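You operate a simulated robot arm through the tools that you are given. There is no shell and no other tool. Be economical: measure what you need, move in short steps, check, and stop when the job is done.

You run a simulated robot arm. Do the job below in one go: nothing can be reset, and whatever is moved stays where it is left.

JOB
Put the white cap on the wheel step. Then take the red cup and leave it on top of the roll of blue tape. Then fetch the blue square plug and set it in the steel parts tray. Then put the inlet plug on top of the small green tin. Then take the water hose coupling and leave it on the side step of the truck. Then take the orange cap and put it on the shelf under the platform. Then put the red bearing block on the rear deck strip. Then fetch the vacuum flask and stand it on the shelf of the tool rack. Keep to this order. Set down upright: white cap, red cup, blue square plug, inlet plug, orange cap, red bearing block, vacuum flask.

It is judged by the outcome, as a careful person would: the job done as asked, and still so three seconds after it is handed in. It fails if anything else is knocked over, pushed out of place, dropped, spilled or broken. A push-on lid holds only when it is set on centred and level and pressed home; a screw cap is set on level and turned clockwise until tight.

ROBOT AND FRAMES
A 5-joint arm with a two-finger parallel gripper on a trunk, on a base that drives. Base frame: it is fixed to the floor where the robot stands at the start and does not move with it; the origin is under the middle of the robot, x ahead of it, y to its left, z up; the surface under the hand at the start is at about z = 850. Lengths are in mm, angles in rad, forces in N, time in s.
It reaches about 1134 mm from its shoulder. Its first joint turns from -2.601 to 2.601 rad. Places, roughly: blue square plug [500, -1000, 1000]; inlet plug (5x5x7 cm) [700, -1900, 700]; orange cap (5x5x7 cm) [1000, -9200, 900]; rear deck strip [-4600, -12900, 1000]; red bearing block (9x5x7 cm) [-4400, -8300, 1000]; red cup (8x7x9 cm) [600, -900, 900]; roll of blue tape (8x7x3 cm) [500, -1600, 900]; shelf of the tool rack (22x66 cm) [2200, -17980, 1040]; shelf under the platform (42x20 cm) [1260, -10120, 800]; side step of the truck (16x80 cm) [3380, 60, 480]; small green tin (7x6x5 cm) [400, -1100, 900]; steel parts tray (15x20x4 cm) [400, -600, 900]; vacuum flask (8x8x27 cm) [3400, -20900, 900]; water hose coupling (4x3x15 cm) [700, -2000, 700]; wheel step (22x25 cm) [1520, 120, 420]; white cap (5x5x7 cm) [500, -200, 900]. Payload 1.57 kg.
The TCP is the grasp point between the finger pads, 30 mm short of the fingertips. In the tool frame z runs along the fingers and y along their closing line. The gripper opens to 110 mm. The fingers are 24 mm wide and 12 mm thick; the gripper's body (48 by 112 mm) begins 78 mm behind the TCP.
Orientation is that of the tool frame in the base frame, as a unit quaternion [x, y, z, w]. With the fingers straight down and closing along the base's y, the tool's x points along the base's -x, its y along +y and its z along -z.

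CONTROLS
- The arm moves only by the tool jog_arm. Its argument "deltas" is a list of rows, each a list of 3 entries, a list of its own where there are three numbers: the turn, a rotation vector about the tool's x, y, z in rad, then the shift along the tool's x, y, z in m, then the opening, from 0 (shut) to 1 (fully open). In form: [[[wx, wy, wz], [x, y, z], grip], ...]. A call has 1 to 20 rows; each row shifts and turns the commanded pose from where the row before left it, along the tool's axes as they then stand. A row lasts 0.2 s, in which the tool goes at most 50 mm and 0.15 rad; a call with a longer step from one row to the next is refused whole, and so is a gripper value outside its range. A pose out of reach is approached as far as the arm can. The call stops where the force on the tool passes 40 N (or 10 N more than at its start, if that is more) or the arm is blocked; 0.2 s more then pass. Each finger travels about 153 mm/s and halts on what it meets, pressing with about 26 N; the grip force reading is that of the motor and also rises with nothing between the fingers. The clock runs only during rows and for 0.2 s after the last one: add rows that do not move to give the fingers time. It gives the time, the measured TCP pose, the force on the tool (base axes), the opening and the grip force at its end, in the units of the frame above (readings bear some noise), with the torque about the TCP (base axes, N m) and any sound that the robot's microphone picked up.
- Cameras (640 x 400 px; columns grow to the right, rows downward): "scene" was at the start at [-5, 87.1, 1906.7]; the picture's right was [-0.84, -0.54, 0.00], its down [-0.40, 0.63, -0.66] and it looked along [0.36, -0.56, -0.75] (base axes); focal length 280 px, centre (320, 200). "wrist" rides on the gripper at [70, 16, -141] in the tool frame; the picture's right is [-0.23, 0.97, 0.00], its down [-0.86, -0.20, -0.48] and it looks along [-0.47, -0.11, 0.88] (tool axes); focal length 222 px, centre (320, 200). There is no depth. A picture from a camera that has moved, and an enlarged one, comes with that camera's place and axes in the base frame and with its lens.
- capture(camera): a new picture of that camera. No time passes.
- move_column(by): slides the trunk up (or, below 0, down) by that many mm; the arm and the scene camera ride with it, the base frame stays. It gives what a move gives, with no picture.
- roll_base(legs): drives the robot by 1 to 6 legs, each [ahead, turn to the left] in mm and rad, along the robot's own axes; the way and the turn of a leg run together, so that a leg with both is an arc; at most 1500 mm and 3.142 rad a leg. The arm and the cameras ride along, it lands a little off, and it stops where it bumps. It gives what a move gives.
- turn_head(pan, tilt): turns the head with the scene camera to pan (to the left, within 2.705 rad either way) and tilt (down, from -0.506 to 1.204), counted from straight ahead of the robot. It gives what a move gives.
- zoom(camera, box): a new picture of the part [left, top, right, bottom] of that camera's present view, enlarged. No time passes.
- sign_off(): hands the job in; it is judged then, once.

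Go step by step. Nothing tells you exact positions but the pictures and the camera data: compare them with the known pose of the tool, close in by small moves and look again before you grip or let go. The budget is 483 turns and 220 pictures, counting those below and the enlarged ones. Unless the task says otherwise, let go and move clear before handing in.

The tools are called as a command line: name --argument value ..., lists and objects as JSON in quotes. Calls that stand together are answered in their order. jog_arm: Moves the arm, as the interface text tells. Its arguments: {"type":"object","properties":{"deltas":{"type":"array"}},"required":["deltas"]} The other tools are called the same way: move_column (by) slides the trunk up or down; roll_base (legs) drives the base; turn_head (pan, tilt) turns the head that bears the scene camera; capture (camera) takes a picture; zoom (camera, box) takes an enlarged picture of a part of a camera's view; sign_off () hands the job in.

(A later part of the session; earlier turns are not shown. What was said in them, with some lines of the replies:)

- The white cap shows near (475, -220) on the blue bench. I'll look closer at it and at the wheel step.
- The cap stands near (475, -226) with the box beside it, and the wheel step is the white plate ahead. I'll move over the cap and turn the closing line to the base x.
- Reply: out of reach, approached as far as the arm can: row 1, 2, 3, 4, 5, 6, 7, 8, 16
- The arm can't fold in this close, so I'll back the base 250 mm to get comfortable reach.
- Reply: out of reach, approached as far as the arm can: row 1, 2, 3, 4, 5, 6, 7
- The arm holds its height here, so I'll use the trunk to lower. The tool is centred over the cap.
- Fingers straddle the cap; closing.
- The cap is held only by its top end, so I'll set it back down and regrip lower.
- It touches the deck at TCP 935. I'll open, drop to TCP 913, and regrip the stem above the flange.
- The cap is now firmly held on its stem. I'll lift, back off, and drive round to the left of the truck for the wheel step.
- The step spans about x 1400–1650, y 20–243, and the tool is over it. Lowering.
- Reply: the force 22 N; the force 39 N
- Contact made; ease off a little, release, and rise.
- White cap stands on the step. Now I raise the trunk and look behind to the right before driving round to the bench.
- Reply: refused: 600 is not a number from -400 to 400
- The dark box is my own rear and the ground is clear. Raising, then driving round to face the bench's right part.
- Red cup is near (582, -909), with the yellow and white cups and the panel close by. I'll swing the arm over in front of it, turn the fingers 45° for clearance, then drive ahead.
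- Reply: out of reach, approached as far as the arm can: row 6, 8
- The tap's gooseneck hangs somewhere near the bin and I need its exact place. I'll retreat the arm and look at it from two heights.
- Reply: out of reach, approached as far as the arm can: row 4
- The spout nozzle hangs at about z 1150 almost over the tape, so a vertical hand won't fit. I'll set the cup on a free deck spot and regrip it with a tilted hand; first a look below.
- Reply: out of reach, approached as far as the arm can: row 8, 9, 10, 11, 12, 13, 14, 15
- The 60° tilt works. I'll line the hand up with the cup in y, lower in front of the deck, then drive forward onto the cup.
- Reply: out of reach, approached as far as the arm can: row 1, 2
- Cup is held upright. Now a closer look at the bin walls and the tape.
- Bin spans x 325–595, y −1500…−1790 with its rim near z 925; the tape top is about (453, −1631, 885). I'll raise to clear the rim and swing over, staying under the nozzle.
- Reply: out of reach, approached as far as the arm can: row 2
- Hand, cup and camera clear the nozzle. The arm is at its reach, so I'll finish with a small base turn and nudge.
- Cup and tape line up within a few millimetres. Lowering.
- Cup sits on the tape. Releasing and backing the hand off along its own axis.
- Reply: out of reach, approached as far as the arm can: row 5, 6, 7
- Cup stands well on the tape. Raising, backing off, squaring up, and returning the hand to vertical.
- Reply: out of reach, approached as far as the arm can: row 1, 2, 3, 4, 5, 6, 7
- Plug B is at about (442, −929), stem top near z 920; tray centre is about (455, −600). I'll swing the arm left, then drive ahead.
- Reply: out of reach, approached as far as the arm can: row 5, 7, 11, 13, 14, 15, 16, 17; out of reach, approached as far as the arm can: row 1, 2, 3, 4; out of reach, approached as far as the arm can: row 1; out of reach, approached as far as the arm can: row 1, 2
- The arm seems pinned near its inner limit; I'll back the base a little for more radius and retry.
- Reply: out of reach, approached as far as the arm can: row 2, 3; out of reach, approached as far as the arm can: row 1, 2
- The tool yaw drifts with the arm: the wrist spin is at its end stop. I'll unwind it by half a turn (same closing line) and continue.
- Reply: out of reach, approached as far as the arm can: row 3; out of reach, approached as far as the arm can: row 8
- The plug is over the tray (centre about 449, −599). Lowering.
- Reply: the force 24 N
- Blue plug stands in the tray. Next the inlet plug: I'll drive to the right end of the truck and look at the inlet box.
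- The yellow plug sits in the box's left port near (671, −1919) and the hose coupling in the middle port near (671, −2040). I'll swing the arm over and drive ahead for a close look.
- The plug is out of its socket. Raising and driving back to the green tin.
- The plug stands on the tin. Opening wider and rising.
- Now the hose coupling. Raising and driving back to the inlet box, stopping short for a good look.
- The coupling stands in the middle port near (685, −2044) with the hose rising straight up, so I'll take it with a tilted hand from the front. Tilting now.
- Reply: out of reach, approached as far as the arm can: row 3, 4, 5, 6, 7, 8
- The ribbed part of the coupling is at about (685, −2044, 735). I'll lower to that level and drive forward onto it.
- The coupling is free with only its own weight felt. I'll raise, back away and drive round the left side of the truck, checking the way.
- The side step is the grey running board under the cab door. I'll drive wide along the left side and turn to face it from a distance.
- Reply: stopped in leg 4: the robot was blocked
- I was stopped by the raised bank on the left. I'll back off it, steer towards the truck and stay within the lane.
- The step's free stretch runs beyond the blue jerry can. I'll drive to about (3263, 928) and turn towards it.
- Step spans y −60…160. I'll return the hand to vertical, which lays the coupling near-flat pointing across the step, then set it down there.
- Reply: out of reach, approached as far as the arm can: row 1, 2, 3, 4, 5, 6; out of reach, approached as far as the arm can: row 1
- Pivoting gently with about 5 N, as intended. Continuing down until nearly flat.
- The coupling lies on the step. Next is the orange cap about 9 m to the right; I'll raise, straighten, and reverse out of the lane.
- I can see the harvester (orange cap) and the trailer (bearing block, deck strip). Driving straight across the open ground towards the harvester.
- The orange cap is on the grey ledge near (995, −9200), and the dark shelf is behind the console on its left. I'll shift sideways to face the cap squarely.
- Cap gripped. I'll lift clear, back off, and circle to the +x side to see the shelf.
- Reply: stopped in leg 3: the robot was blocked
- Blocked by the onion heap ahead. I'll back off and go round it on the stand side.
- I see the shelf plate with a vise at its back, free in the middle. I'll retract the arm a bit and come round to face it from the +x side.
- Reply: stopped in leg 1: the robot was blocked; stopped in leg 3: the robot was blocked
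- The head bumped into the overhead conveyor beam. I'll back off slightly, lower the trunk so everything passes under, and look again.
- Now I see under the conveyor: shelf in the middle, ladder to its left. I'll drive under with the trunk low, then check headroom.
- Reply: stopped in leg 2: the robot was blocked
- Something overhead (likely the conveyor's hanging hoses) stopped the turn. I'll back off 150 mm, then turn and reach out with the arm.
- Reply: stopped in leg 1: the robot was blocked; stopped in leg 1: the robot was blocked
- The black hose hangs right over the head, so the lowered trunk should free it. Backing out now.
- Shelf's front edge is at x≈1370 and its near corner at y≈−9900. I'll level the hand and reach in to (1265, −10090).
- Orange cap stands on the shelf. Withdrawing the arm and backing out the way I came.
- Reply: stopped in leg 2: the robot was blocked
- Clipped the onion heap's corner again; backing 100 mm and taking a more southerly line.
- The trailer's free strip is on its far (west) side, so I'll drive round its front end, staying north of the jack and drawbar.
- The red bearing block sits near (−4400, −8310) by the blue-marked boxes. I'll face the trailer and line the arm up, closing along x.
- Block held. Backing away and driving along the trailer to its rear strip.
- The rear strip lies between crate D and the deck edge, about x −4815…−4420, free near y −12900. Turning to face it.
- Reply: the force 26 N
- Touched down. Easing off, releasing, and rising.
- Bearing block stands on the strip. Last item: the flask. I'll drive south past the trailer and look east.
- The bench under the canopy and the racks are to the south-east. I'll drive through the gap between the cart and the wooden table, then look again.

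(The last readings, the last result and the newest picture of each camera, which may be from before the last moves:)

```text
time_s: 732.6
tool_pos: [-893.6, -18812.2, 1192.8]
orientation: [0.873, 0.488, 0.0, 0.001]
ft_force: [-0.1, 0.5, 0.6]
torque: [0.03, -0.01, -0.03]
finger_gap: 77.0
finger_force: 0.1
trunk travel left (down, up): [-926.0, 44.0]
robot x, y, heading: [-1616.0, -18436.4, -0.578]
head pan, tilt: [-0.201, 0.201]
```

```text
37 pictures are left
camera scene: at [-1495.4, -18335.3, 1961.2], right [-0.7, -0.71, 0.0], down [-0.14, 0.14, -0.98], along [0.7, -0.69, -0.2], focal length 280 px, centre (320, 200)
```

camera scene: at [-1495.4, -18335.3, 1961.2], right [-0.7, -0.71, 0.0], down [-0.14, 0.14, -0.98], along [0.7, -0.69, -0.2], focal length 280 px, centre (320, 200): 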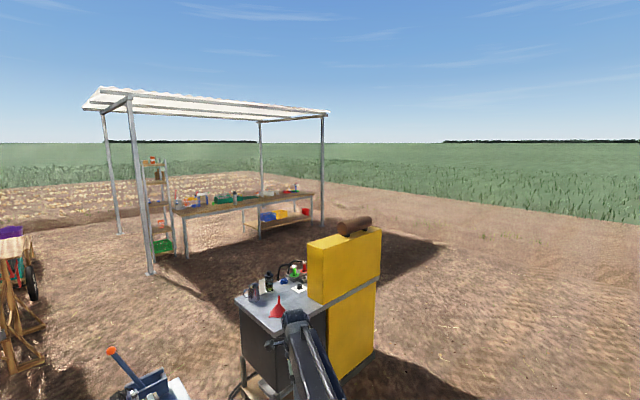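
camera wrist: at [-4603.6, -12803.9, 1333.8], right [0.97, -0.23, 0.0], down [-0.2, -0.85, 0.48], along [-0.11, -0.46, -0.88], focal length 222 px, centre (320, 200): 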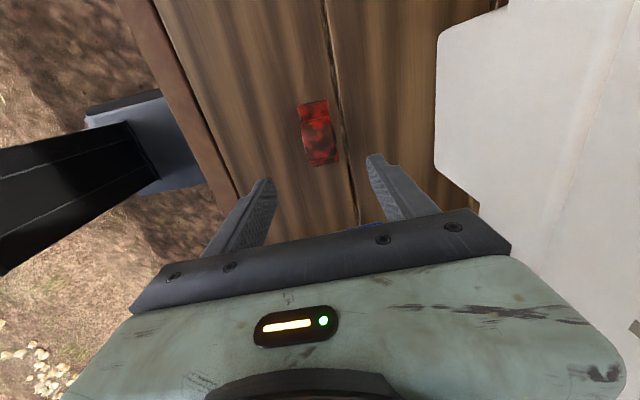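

The bench with the flask is ahead-left (x ≥ 3150); the yellow cabinet is in the way, so I'll pass south of it.

roll_base --legs '[[0, -0.87], [1500, 0], [1080, 0], [0, 1.46], [1500, 0], [1200, 0]]'

turn_head --pan 0.0 --tilt 0.4

capture --camera "scene"

```text
time_s: 763.3
tool_pos: [2220.3, -20766.5, 1191.4]
orientation: [0.687, 0.727, 0.001, 0.0]
ft_force: [-0.3, 0.1, -0.1]
torque: [-0.03, -0.02, -0.03]
finger_gap: 76.8
finger_force: 0.1
trunk travel left (down, up): [-926.0, 44.0]
robot x, y, heading: [1414.7, -20873.3, 0.039]
head pan, tilt: [-0.201, 0.201]
```

```text
time_s: 764.0
tool_pos: [2218.9, -20767.6, 1192.3]
orientation: [0.686, 0.727, -0.001, 0.0]
ft_force: [0.3, 0.4, 0.2]
torque: [0.01, 0.02, -0.01]
finger_gap: 76.9
finger_force: 0.1
trunk travel left (down, up): [-926.0, 44.0]
robot x, y, heading: [1411.2, -20875.6, 0.043]
head pan, tilt: [0.0, 0.4]
```

```text
36 pictures are left
camera scene: at [1451.4, -20705.9, 1942.7], right [0.04, -1.0, 0.0], down [-0.39, -0.02, -0.92], along [0.92, 0.04, -0.39], focal length 280 px, centre (320, 200)
```

scene: 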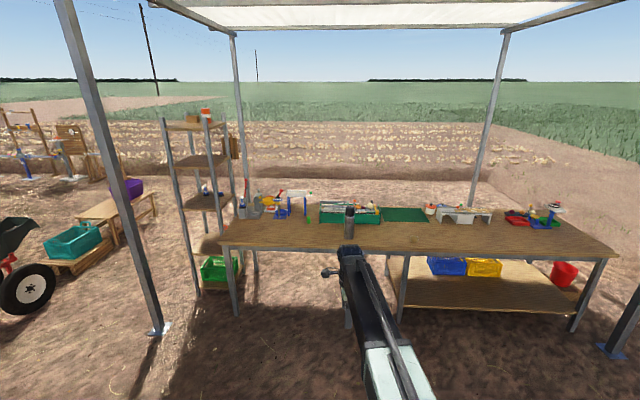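

zoom --camera "scene" --box '[290, 180, 410, 260]'

```text
5.00 times, centred on (350, 220) of scene
camera zoom: at [1451.4, -20705.9, 1942.7], right [0.04, -1.0, 0.0], down [-0.39, -0.02, -0.92], along [0.92, 0.04, -0.39], focal length 1403 px, centre (170, 100)
```

zoom: 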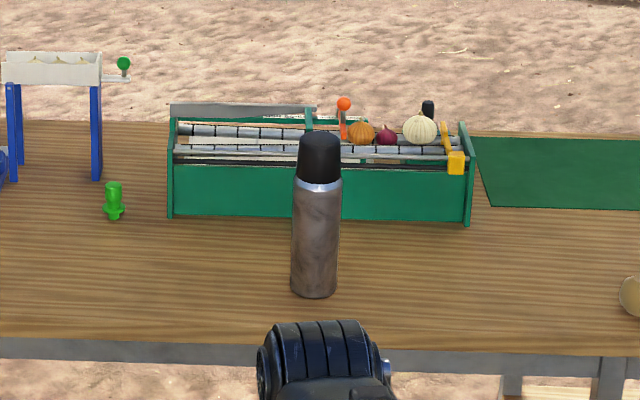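

The flask stands near (3400, −20853) on the bench. I'll take it by its body with the tilted hand: unwinding the spin, tilting, and lining up in y.

jog_arm --deltas '[[[0, 0, -0.1375], [0, 0, 0], 1], [[0, 0, -0.1375], [0, 0, 0], 1], [[0, 0, -0.1375], [0, 0, 0], 1], [[0, 0, -0.1375], [0, 0, 0], 1], [[0, 0, -0.1375], [0, 0, 0], 1], [[0, 0, -0.1375], [0, 0, 0], 1], [[0, 0, -0.1375], [0, 0, 0], 1], [[0, 0, -0.1375], [0, 0, 0], 1], [[0, 0, -0.1375], [0, 0, 0], 1], [[0, 0, -0.1375], [0, 0, 0], 1], [[0, 0, -0.1375], [0, 0, 0], 1], [[0, -0.15, 0], [0, 0, 0], 1], [[0, -0.15, 0], [0, 0, 0], 1], [[0, -0.15, 0], [0, 0, 0], 1], [[0, -0.15, 0], [0, 0, 0], 1], [[0, -0.15, 0], [0, 0, 0], 1], [[0, -0.15, 0], [0, 0, 0], 1], [[0, -0.15, 0], [0, 0, 0], 1], [[0, 0, 0], [0, 0, 0], 1]]'

jog_arm --deltas '[[[0, 0, 0], [0, -0.043, 0], 1], [[0, 0, 0], [0, -0.043, 0], 1], [[0, 0, 0], [0, 0, 0], 1]]'

move_column --by -390

capture --camera "wrist"

```text
time_s: 768.0
tool_pos: [2220.8, -20768.1, 1312.1]
orientation: [0.0, 0.866, 0.0, 0.501]
ft_force: [0.7, 0.2, -0.8]
torque: [-0.02, 0.01, 0.03]
finger_gap: 109.8
finger_force: 0.0
out of reach, approached as far as the arm can: row 13, 14, 15, 16, 17, 18
trunk travel left (down, up): [-926.0, 44.0]
robot x, y, heading: [1411.2, -20875.7, 0.044]
head pan, tilt: [0.0, 0.4]
```

```text
time_s: 768.9
tool_pos: [2221.2, -20854.0, 1312.8]
orientation: [0.0, 0.866, 0.0, 0.501]
ft_force: [0.5, -0.3, -0.5]
torque: [-0.01, -0.04, 0.0]
finger_gap: 110.0
finger_force: 0.1
trunk travel left (down, up): [-926.0, 44.0]
robot x, y, heading: [1410.0, -20876.4, 0.042]
head pan, tilt: [0.0, 0.4]
```

```text
time_s: 772.6
tool_pos: [2220.5, -20853.3, 921.9]
orientation: [0.0, 0.865, 0.0, 0.501]
ft_force: [0.0, -0.1, 0.1]
torque: [0.0, 0.01, 0.02]
finger_gap: 110.0
finger_force: 0.0
trunk travel left (down, up): [-536.0, 434.0]
robot x, y, heading: [1412.1, -20876.9, 0.043]
head pan, tilt: [0.0, 0.4]
```

```text
34 pictures are left
camera wrist: at [2063.5, -20837.3, 932.0], right [0.11, 0.97, 0.2], down [0.01, -0.2, 0.98], along [0.99, -0.11, -0.03], focal length 222 px, centre (320, 200)
```

wrist: 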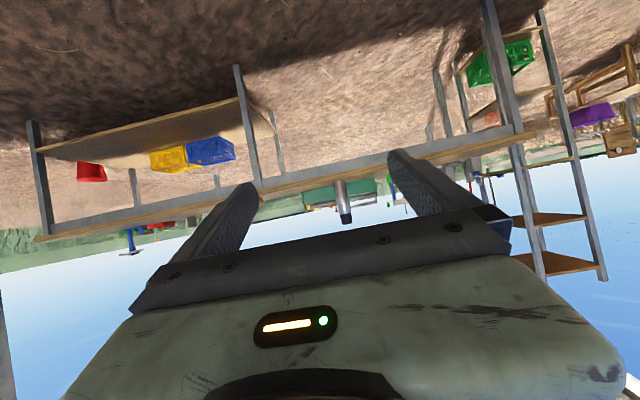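

roll_base --legs '[[0, -0.043], [900, 0]]'

capture --camera "wrist"

capture --camera "scene"

```text
time_s: 777.6
tool_pos: [3091.9, -20847.9, 922.3]
orientation: [0.004, 0.865, -0.002, 0.502]
ft_force: [0.5, 0.3, 0.6]
torque: [0.03, 0.04, 0.0]
finger_gap: 110.1
finger_force: 0.1
trunk travel left (down, up): [-536.0, 434.0]
robot x, y, heading: [2283.1, -20861.0, 0.038]
head pan, tilt: [0.0, 0.4]
```

```text
33 pictures are left
camera wrist: at [2935.1, -20830.9, 931.9], right [0.12, 0.97, 0.2], down [0.01, -0.2, 0.98], along [0.99, -0.12, -0.03], focal length 222 px, centre (320, 200)
```

wrist: 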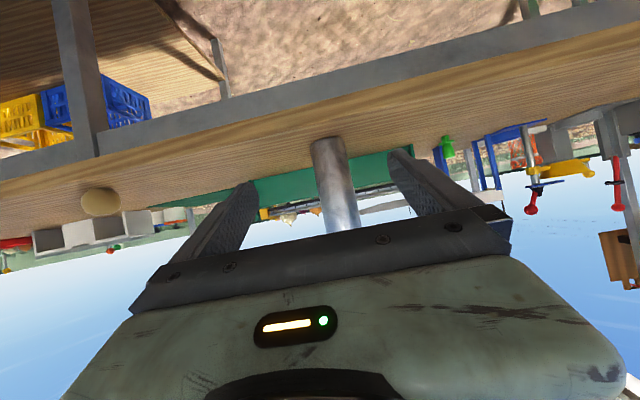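

```text
32 pictures are left
camera scene: at [2323.4, -20692.9, 1552.7], right [0.04, -1.0, 0.0], down [-0.39, -0.01, -0.92], along [0.92, 0.03, -0.39], focal length 280 px, centre (320, 200)
```

scene: 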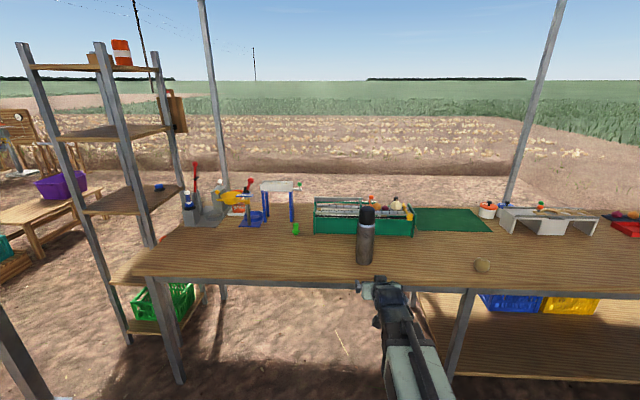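

jog_arm --deltas '[[[0, 0, 0], [0, -0.013, 0], 1], [[0, 0, 0], [0, 0, 0], 1]]'

roll_base --legs '[[225, 0]]'

capture --camera "wrist"

```text
time_s: 778.2
tool_pos: [3090.9, -20862.1, 922.1]
orientation: [0.005, 0.865, -0.003, 0.501]
ft_force: [-0.1, 0.8, 0.0]
torque: [-0.03, 0.04, -0.03]
finger_gap: 109.8
finger_force: 0.0
trunk travel left (down, up): [-536.0, 434.0]
robot x, y, heading: [2284.5, -20864.0, 0.038]
head pan, tilt: [0.0, 0.4]
```

```text
time_s: 779.9
tool_pos: [3322.0, -20854.1, 922.1]
orientation: [0.005, 0.865, -0.003, 0.502]
ft_force: [0.5, -0.2, -0.2]
torque: [0.02, 0.0, -0.02]
finger_gap: 109.8
finger_force: 0.1
trunk travel left (down, up): [-536.0, 434.0]
robot x, y, heading: [2514.2, -20854.0, 0.037]
head pan, tilt: [0.0, 0.4]
```

```text
31 pictures are left
camera wrist: at [3164.7, -20835.6, 932.1], right [0.12, 0.97, 0.2], down [0.01, -0.2, 0.98], along [0.99, -0.12, -0.03], focal length 222 px, centre (320, 200)
```

wrist: 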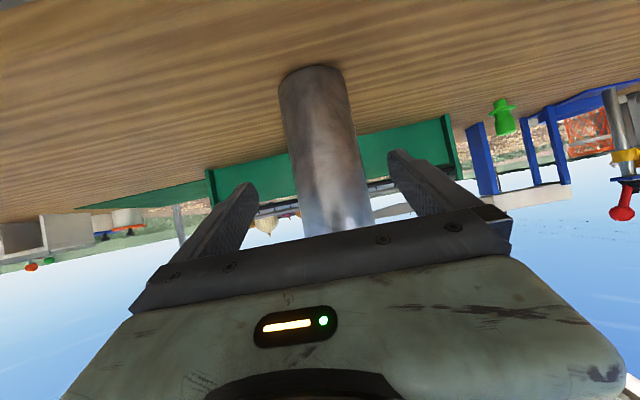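

roll_base --legs '[[65, 0]]'

capture --camera "wrist"

```text
time_s: 780.9
tool_pos: [3386.4, -20850.7, 921.8]
orientation: [0.005, 0.865, -0.003, 0.501]
ft_force: [-0.5, 0.3, 0.5]
torque: [-0.01, -0.02, -0.02]
finger_gap: 109.9
finger_force: 0.1
trunk travel left (down, up): [-536.0, 434.0]
robot x, y, heading: [2580.8, -20848.5, 0.04]
head pan, tilt: [0.0, 0.4]
```

```text
30 pictures are left
camera wrist: at [3229.9, -20833.1, 932.2], right [0.12, 0.97, 0.2], down [0.01, -0.2, 0.98], along [0.99, -0.12, -0.03], focal length 222 px, centre (320, 200)
```

wrist: 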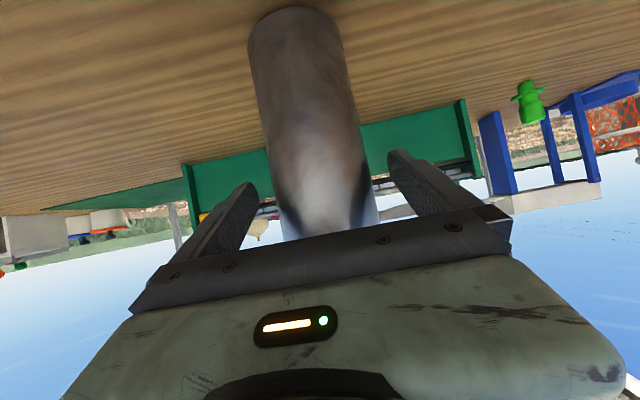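

roll_base --legs '[[14, 0]]'

jog_arm --deltas '[[[0, 0, 0], [0, 0, 0], 0.85], [[0, 0, 0], [0, 0, 0], 0.75], [[0, 0, 0], [0, 0, 0], 0.65], [[0, 0, 0], [0, 0, 0], 0.5], [[0, 0, 0], [0, 0, 0], 0.4], [[0, 0, 0], [0, 0, 0], 0.4]]'

move_column --by 30

capture --camera "wrist"

```text
time_s: 781.7
tool_pos: [3400.8, -20850.3, 921.5]
orientation: [0.005, 0.866, -0.003, 0.5]
ft_force: [0.2, -0.5, -0.6]
torque: [0.0, 0.01, -0.01]
finger_gap: 109.9
finger_force: 0.0
trunk travel left (down, up): [-536.0, 434.0]
robot x, y, heading: [2593.6, -20853.8, 0.039]
head pan, tilt: [0.0, 0.4]
```

```text
time_s: 783.1
tool_pos: [3400.4, -20850.5, 923.8]
orientation: [0.005, 0.865, -0.003, 0.501]
ft_force: [1.5, 3.8, 0.3]
torque: [0.11, -0.07, 0.02]
finger_gap: 74.2
finger_force: 25.9
trunk travel left (down, up): [-536.0, 434.0]
robot x, y, heading: [2595.3, -20854.6, 0.039]
head pan, tilt: [0.0, 0.4]
```

```text
time_s: 783.8
tool_pos: [3401.6, -20851.0, 950.5]
orientation: [0.006, 0.866, -0.004, 0.501]
ft_force: [-1.0, 0.2, -9.0]
torque: [0.22, 0.09, 0.02]
finger_gap: 73.7
finger_force: 25.9
trunk travel left (down, up): [-566.0, 404.0]
robot x, y, heading: [2594.7, -20852.8, 0.04]
head pan, tilt: [0.0, 0.4]
```

```text
29 pictures are left
camera wrist: at [3244.5, -20832.6, 961.4], right [0.12, 0.97, 0.2], down [0.01, -0.2, 0.98], along [0.99, -0.12, -0.03], focal length 222 px, centre (320, 200)
```

wrist: 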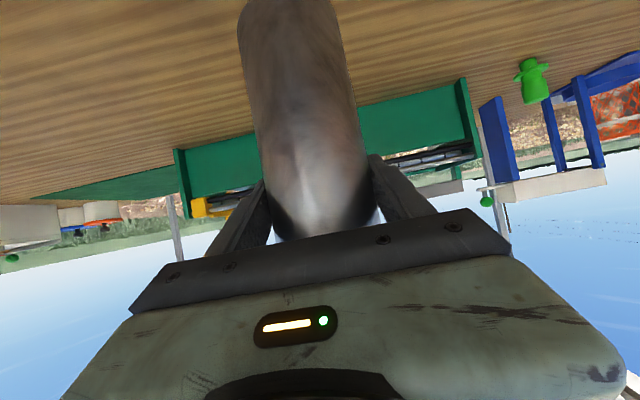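

Flask held (about 9 N). I'll lift it, back off, and look north for the tool rack.

move_column --by 130

roll_base --legs '[[-900, 0]]'

turn_head --pan 1.3 --tilt 0.3

capture --camera "scene"

```text
time_s: 785.4
tool_pos: [3400.5, -20850.1, 1081.0]
orientation: [0.004, 0.865, -0.002, 0.501]
ft_force: [-0.1, 0.0, -8.9]
torque: [-0.02, 0.05, -0.02]
finger_gap: 73.7
finger_force: 25.5
trunk travel left (down, up): [-696.0, 274.0]
robot x, y, heading: [2594.9, -20851.5, 0.038]
head pan, tilt: [0.0, 0.4]
```

```text
time_s: 790.1
tool_pos: [2512.3, -20888.5, 1081.4]
orientation: [0.01, 0.866, -0.006, 0.501]
ft_force: [0.9, 0.0, -9.2]
torque: [0.04, 0.0, 0.02]
finger_gap: 73.5
finger_force: 25.8
trunk travel left (down, up): [-696.0, 274.0]
robot x, y, heading: [1705.0, -20881.1, 0.029]
head pan, tilt: [0.0, 0.4]
```

```text
time_s: 791.6
tool_pos: [2512.0, -20888.0, 1081.1]
orientation: [0.01, 0.866, -0.006, 0.5]
ft_force: [0.2, 0.2, -9.4]
torque: [-0.02, 0.02, -0.01]
finger_gap: 73.6
finger_force: 26.6
trunk travel left (down, up): [-696.0, 274.0]
robot x, y, heading: [1702.6, -20882.0, 0.026]
head pan, tilt: [1.3, 0.3]
```

```text
28 pictures are left
camera scene: at [1676.3, -20623.0, 1721.9], right [0.97, -0.24, 0.0], down [-0.07, -0.29, -0.96], along [0.23, 0.93, -0.3], focal length 280 px, centre (320, 200)
```

scene: 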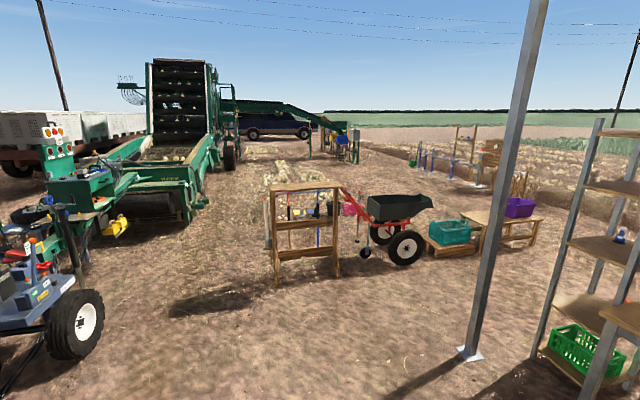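

zoom --camera "scene" --box '[250, 160, 370, 290]'

```text
3.08 times, centred on (310, 225) of scene
camera zoom: at [1676.3, -20623.0, 1721.9], right [0.97, -0.24, 0.0], down [-0.07, -0.29, -0.96], along [0.23, 0.93, -0.3], focal length 863 px, centre (351, 123)
```

zoom: 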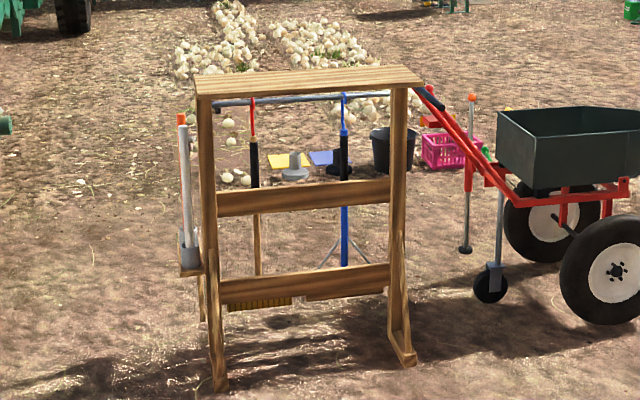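

The tool rack is the wooden frame; its empty top plank is the shelf (about x 1830–2505). I'll raise the flask and drive up to face it.

move_column --by 150

roll_base --legs '[[0, 1.308], [1500, 0], [0, 0.237]]'

turn_head --pan 0.0 --tilt 0.5

capture --camera "scene"

```text
time_s: 793.3
tool_pos: [2511.9, -20888.7, 1229.4]
orientation: [0.01, 0.865, -0.006, 0.501]
ft_force: [0.8, 0.3, -9.0]
torque: [0.01, -0.01, -0.05]
finger_gap: 73.6
finger_force: 26.4
trunk travel left (down, up): [-846.0, 124.0]
robot x, y, heading: [1703.5, -20877.7, 0.026]
head pan, tilt: [1.3, 0.3]
```

```text
time_s: 805.0
tool_pos: [1963.0, -18586.9, 1230.8]
orientation: [0.617, -0.608, -0.357, -0.351]
ft_force: [1.0, -0.5, -9.7]
torque: [-0.04, 0.0, 0.02]
finger_gap: 73.3
finger_force: 26.2
trunk travel left (down, up): [-846.0, 124.0]
robot x, y, heading: [1992.9, -19393.1, 1.628]
head pan, tilt: [1.3, 0.3]
```

```text
time_s: 806.4
tool_pos: [1961.9, -18585.0, 1231.2]
orientation: [0.616, -0.608, -0.356, -0.352]
ft_force: [-0.2, 0.7, -8.9]
torque: [-0.06, -0.01, -0.01]
finger_gap: 73.0
finger_force: 26.2
trunk travel left (down, up): [-846.0, 124.0]
robot x, y, heading: [1989.9, -19394.3, 1.624]
head pan, tilt: [0.0, 0.499]
```

```text
26 pictures are left
camera scene: at [1818.6, -19357.1, 1853.5], right [1.0, 0.06, 0.0], down [0.03, -0.48, -0.88], along [-0.05, 0.88, -0.48], focal length 280 px, centre (320, 200)
```

scene: 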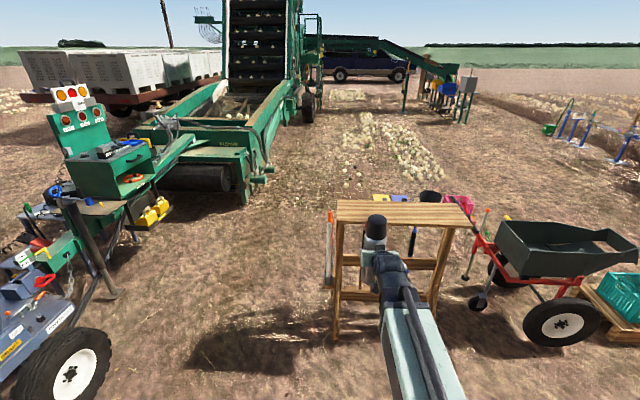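

roll_base --legs '[[0, -0.07], [540, 0]]'

capture --camera "scene"

```text
time_s: 809.9
tool_pos: [2034.6, -18063.7, 1230.7]
orientation: [-0.593, 0.631, 0.343, 0.365]
ft_force: [0.1, 0.6, -9.1]
torque: [-0.05, -0.02, 0.01]
finger_gap: 72.9
finger_force: 25.9
trunk travel left (down, up): [-846.0, 124.0]
robot x, y, heading: [2003.7, -18872.4, 1.551]
head pan, tilt: [0.0, 0.499]
```

```text
25 pictures are left
camera scene: at [1832.1, -18822.6, 1853.5], right [1.0, -0.02, 0.0], down [-0.01, -0.48, -0.88], along [0.02, 0.88, -0.48], focal length 280 px, centre (320, 200)
```

scene: 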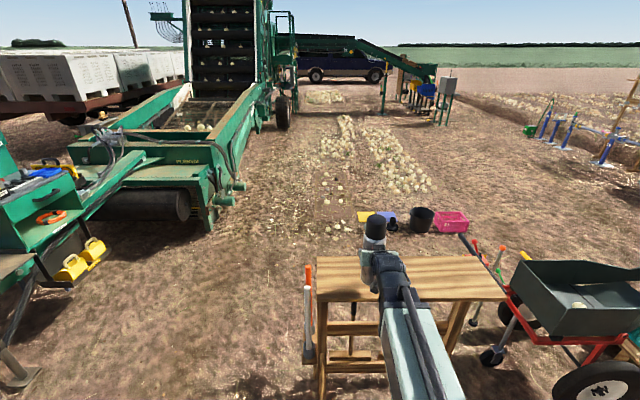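

The shelf's top spans y −18088…−17864 by x 1840–2530. Moving the flask 85 mm further to its centre line.

roll_base --legs '[[86, 0]]'

move_column --by -45

capture --camera "wrist"

zoom --camera "scene" --box '[300, 180, 520, 330]'

```text
time_s: 811.0
tool_pos: [2036.3, -17976.4, 1230.0]
orientation: [-0.593, 0.631, 0.343, 0.364]
ft_force: [-0.5, 0.2, -8.6]
torque: [-0.05, -0.02, -0.05]
finger_gap: 72.6
finger_force: 26.0
trunk travel left (down, up): [-846.0, 124.0]
robot x, y, heading: [2002.9, -18787.9, 1.549]
head pan, tilt: [0.0, 0.499]
```

```text
time_s: 811.9
tool_pos: [2036.3, -17977.2, 1185.7]
orientation: [-0.593, 0.63, 0.343, 0.365]
ft_force: [-0.9, 0.1, -8.9]
torque: [-0.06, 0.03, -0.02]
finger_gap: 72.6
finger_force: 25.8
trunk travel left (down, up): [-801.0, 169.0]
robot x, y, heading: [2006.5, -18784.6, 1.547]
head pan, tilt: [0.0, 0.499]
```

```text
24 pictures are left
camera wrist: at [2010.2, -18133.8, 1196.5], right [-0.96, 0.17, 0.2], down [0.2, 0.0, 0.98], along [0.17, 0.98, -0.03], focal length 222 px, centre (320, 200)
```

wrist: 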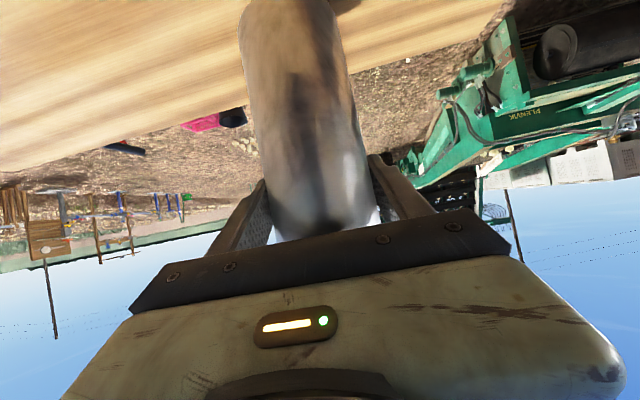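

```text
2.67 times, centred on (410, 255) of scene
camera zoom: at [1834.0, -18736.5, 1808.5], right [1.0, -0.02, 0.0], down [-0.01, -0.48, -0.88], along [0.02, 0.88, -0.48], focal length 748 px, centre (80, 53)
```

zoom: 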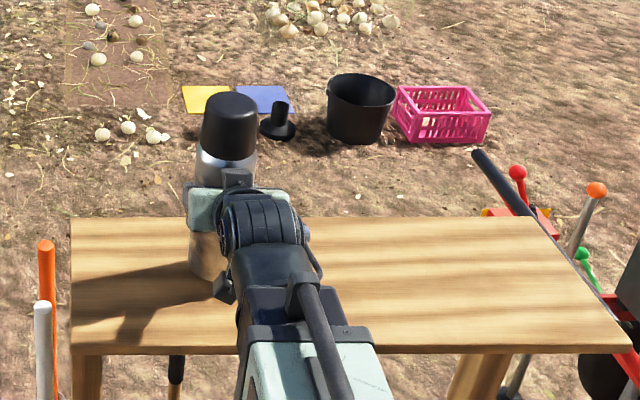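

move_column --by -12

move_column --by -4

```text
time_s: 812.5
tool_pos: [2035.6, -17976.9, 1174.2]
orientation: [-0.593, 0.631, 0.343, 0.364]
ft_force: [1.2, -0.1, -9.5]
torque: [-0.04, 0.0, 0.0]
finger_gap: 72.9
finger_force: 26.2
trunk travel left (down, up): [-789.0, 181.0]
robot x, y, heading: [2003.9, -18786.0, 1.551]
head pan, tilt: [0.0, 0.499]
```

```text
time_s: 813.0
tool_pos: [2036.5, -17978.4, 1170.7]
orientation: [-0.592, 0.632, 0.342, 0.365]
ft_force: [0.1, 0.4, -8.1]
torque: [-0.02, 0.03, -0.01]
finger_gap: 72.6
finger_force: 26.7
trunk travel left (down, up): [-785.0, 185.0]
robot x, y, heading: [2007.0, -18783.4, 1.552]
head pan, tilt: [0.0, 0.499]
```

move_column --by -4

zoom --camera "scene" --box '[310, 190, 430, 300]'

```text
time_s: 813.5
tool_pos: [2036.4, -17978.6, 1165.7]
orientation: [-0.593, 0.631, 0.343, 0.365]
ft_force: [0.6, 0.3, -9.4]
torque: [0.03, 0.0, 0.01]
finger_gap: 73.0
finger_force: 26.1
trunk travel left (down, up): [-781.0, 189.0]
robot x, y, heading: [2007.8, -18786.5, 1.549]
head pan, tilt: [0.0, 0.499]
```

```text
3.64 times, centred on (370, 245) of scene
camera zoom: at [1834.0, -18736.3, 1788.5], right [1.0, -0.02, 0.0], down [-0.01, -0.48, -0.88], along [0.02, 0.88, -0.48], focal length 1020 px, centre (138, 36)
```

zoom: 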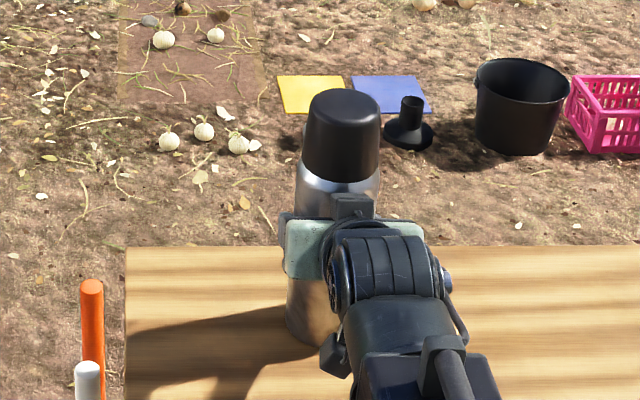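

move_column --by -3

```text
time_s: 814.1
tool_pos: [2036.1, -17977.4, 1164.4]
orientation: [-0.592, 0.631, 0.343, 0.366]
ft_force: [-0.2, 2.3, 0.7]
torque: [0.19, 0.25, -0.02]
finger_gap: 72.6
finger_force: 26.1
trunk travel left (down, up): [-778.0, 192.0]
robot x, y, heading: [2005.7, -18781.2, 1.547]
head pan, tilt: [0.0, 0.499]
```

Weight has gone onto the shelf. One more millimetre, then release gently.

move_column --by -1

jog_arm --deltas '[[[0, 0, 0], [0, 0, 0], 0.7], [[0, 0, 0], [0, 0, 0], 0.75], [[0, 0, 0], [0, 0, 0], 0.85], [[0, 0, 0], [0, 0, 0], 0.95], [[0, 0, 0], [0, 0, 0], 1], [[0, 0, 0], [0, 0, 0], 1]]'

capture --camera "wrist"

```text
time_s: 814.6
tool_pos: [2036.8, -17978.4, 1163.7]
orientation: [-0.593, 0.629, 0.345, 0.366]
ft_force: [2.6, 5.3, 13.5]
torque: [-0.03, -0.12, 0.13]
finger_gap: 72.7
finger_force: 26.2
trunk travel left (down, up): [-777.0, 193.0]
robot x, y, heading: [2004.9, -18785.3, 1.555]
head pan, tilt: [0.0, 0.499]
```

```text
time_s: 816.0
tool_pos: [2036.1, -17978.4, 1163.4]
orientation: [-0.592, 0.631, 0.343, 0.365]
ft_force: [-0.1, 0.2, 0.9]
torque: [0.0, 0.0, 0.01]
finger_gap: 110.1
finger_force: 0.1
trunk travel left (down, up): [-777.0, 193.0]
robot x, y, heading: [2007.8, -18787.6, 1.547]
head pan, tilt: [0.0, 0.499]
```

```text
21 pictures are left
camera wrist: at [2010.2, -18134.4, 1172.9], right [-0.96, 0.17, 0.2], down [0.2, 0.0, 0.98], along [0.17, 0.98, -0.03], focal length 222 px, centre (320, 200)
```

wrist: 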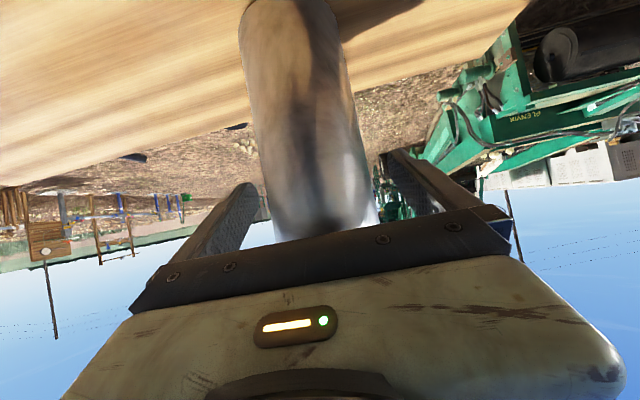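

roll_base --legs '[[-250, 0]]'

capture --camera "scene"

```text
time_s: 817.8
tool_pos: [2030.7, -18237.3, 1163.9]
orientation: [-0.593, 0.631, 0.343, 0.365]
ft_force: [-0.6, 0.0, 1.0]
torque: [0.01, -0.01, 0.03]
finger_gap: 109.8
finger_force: 0.1
trunk travel left (down, up): [-777.0, 193.0]
robot x, y, heading: [1999.3, -19041.6, 1.549]
head pan, tilt: [0.0, 0.499]
```

```text
20 pictures are left
camera scene: at [1828.4, -18996.6, 1784.6], right [1.0, -0.02, 0.0], down [-0.01, -0.48, -0.88], along [0.02, 0.88, -0.48], focal length 280 px, centre (320, 200)
```

scene: 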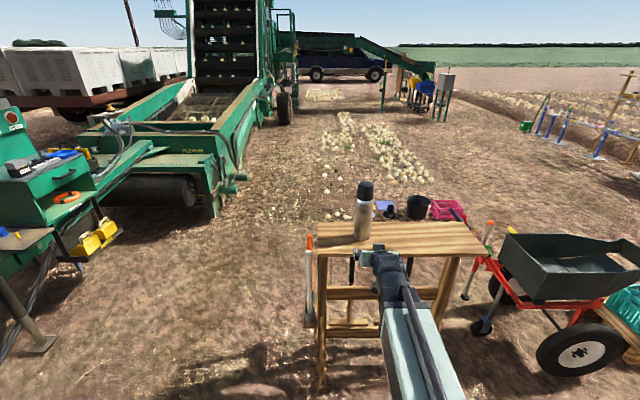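

The flask stands upright on the rack's shelf, the hand is clear of it, and all eight items have been placed in order. Handing in.

sign_off

```text
The job is handed in.
```

All eight items are where you asked, placed in the given order; each looked right in a picture taken after I let go of it, and the job is handed in.

- **Coupling:** the hose coupling is lying on its side on the truck's side step, since it wasn't on the upright list. I lost sight of its hose while lowering it, so I don't know where the hose ended up.
- **Bumps:** the base stopped against the raised bank beside the truck. It also stopped against the onion heap by the console (three times) and the overhead conveyor beam. It jammed once under the conveyor's hanging hose. I saw nothing knocked over or pushed out of place, but I did not go back to check those spots.
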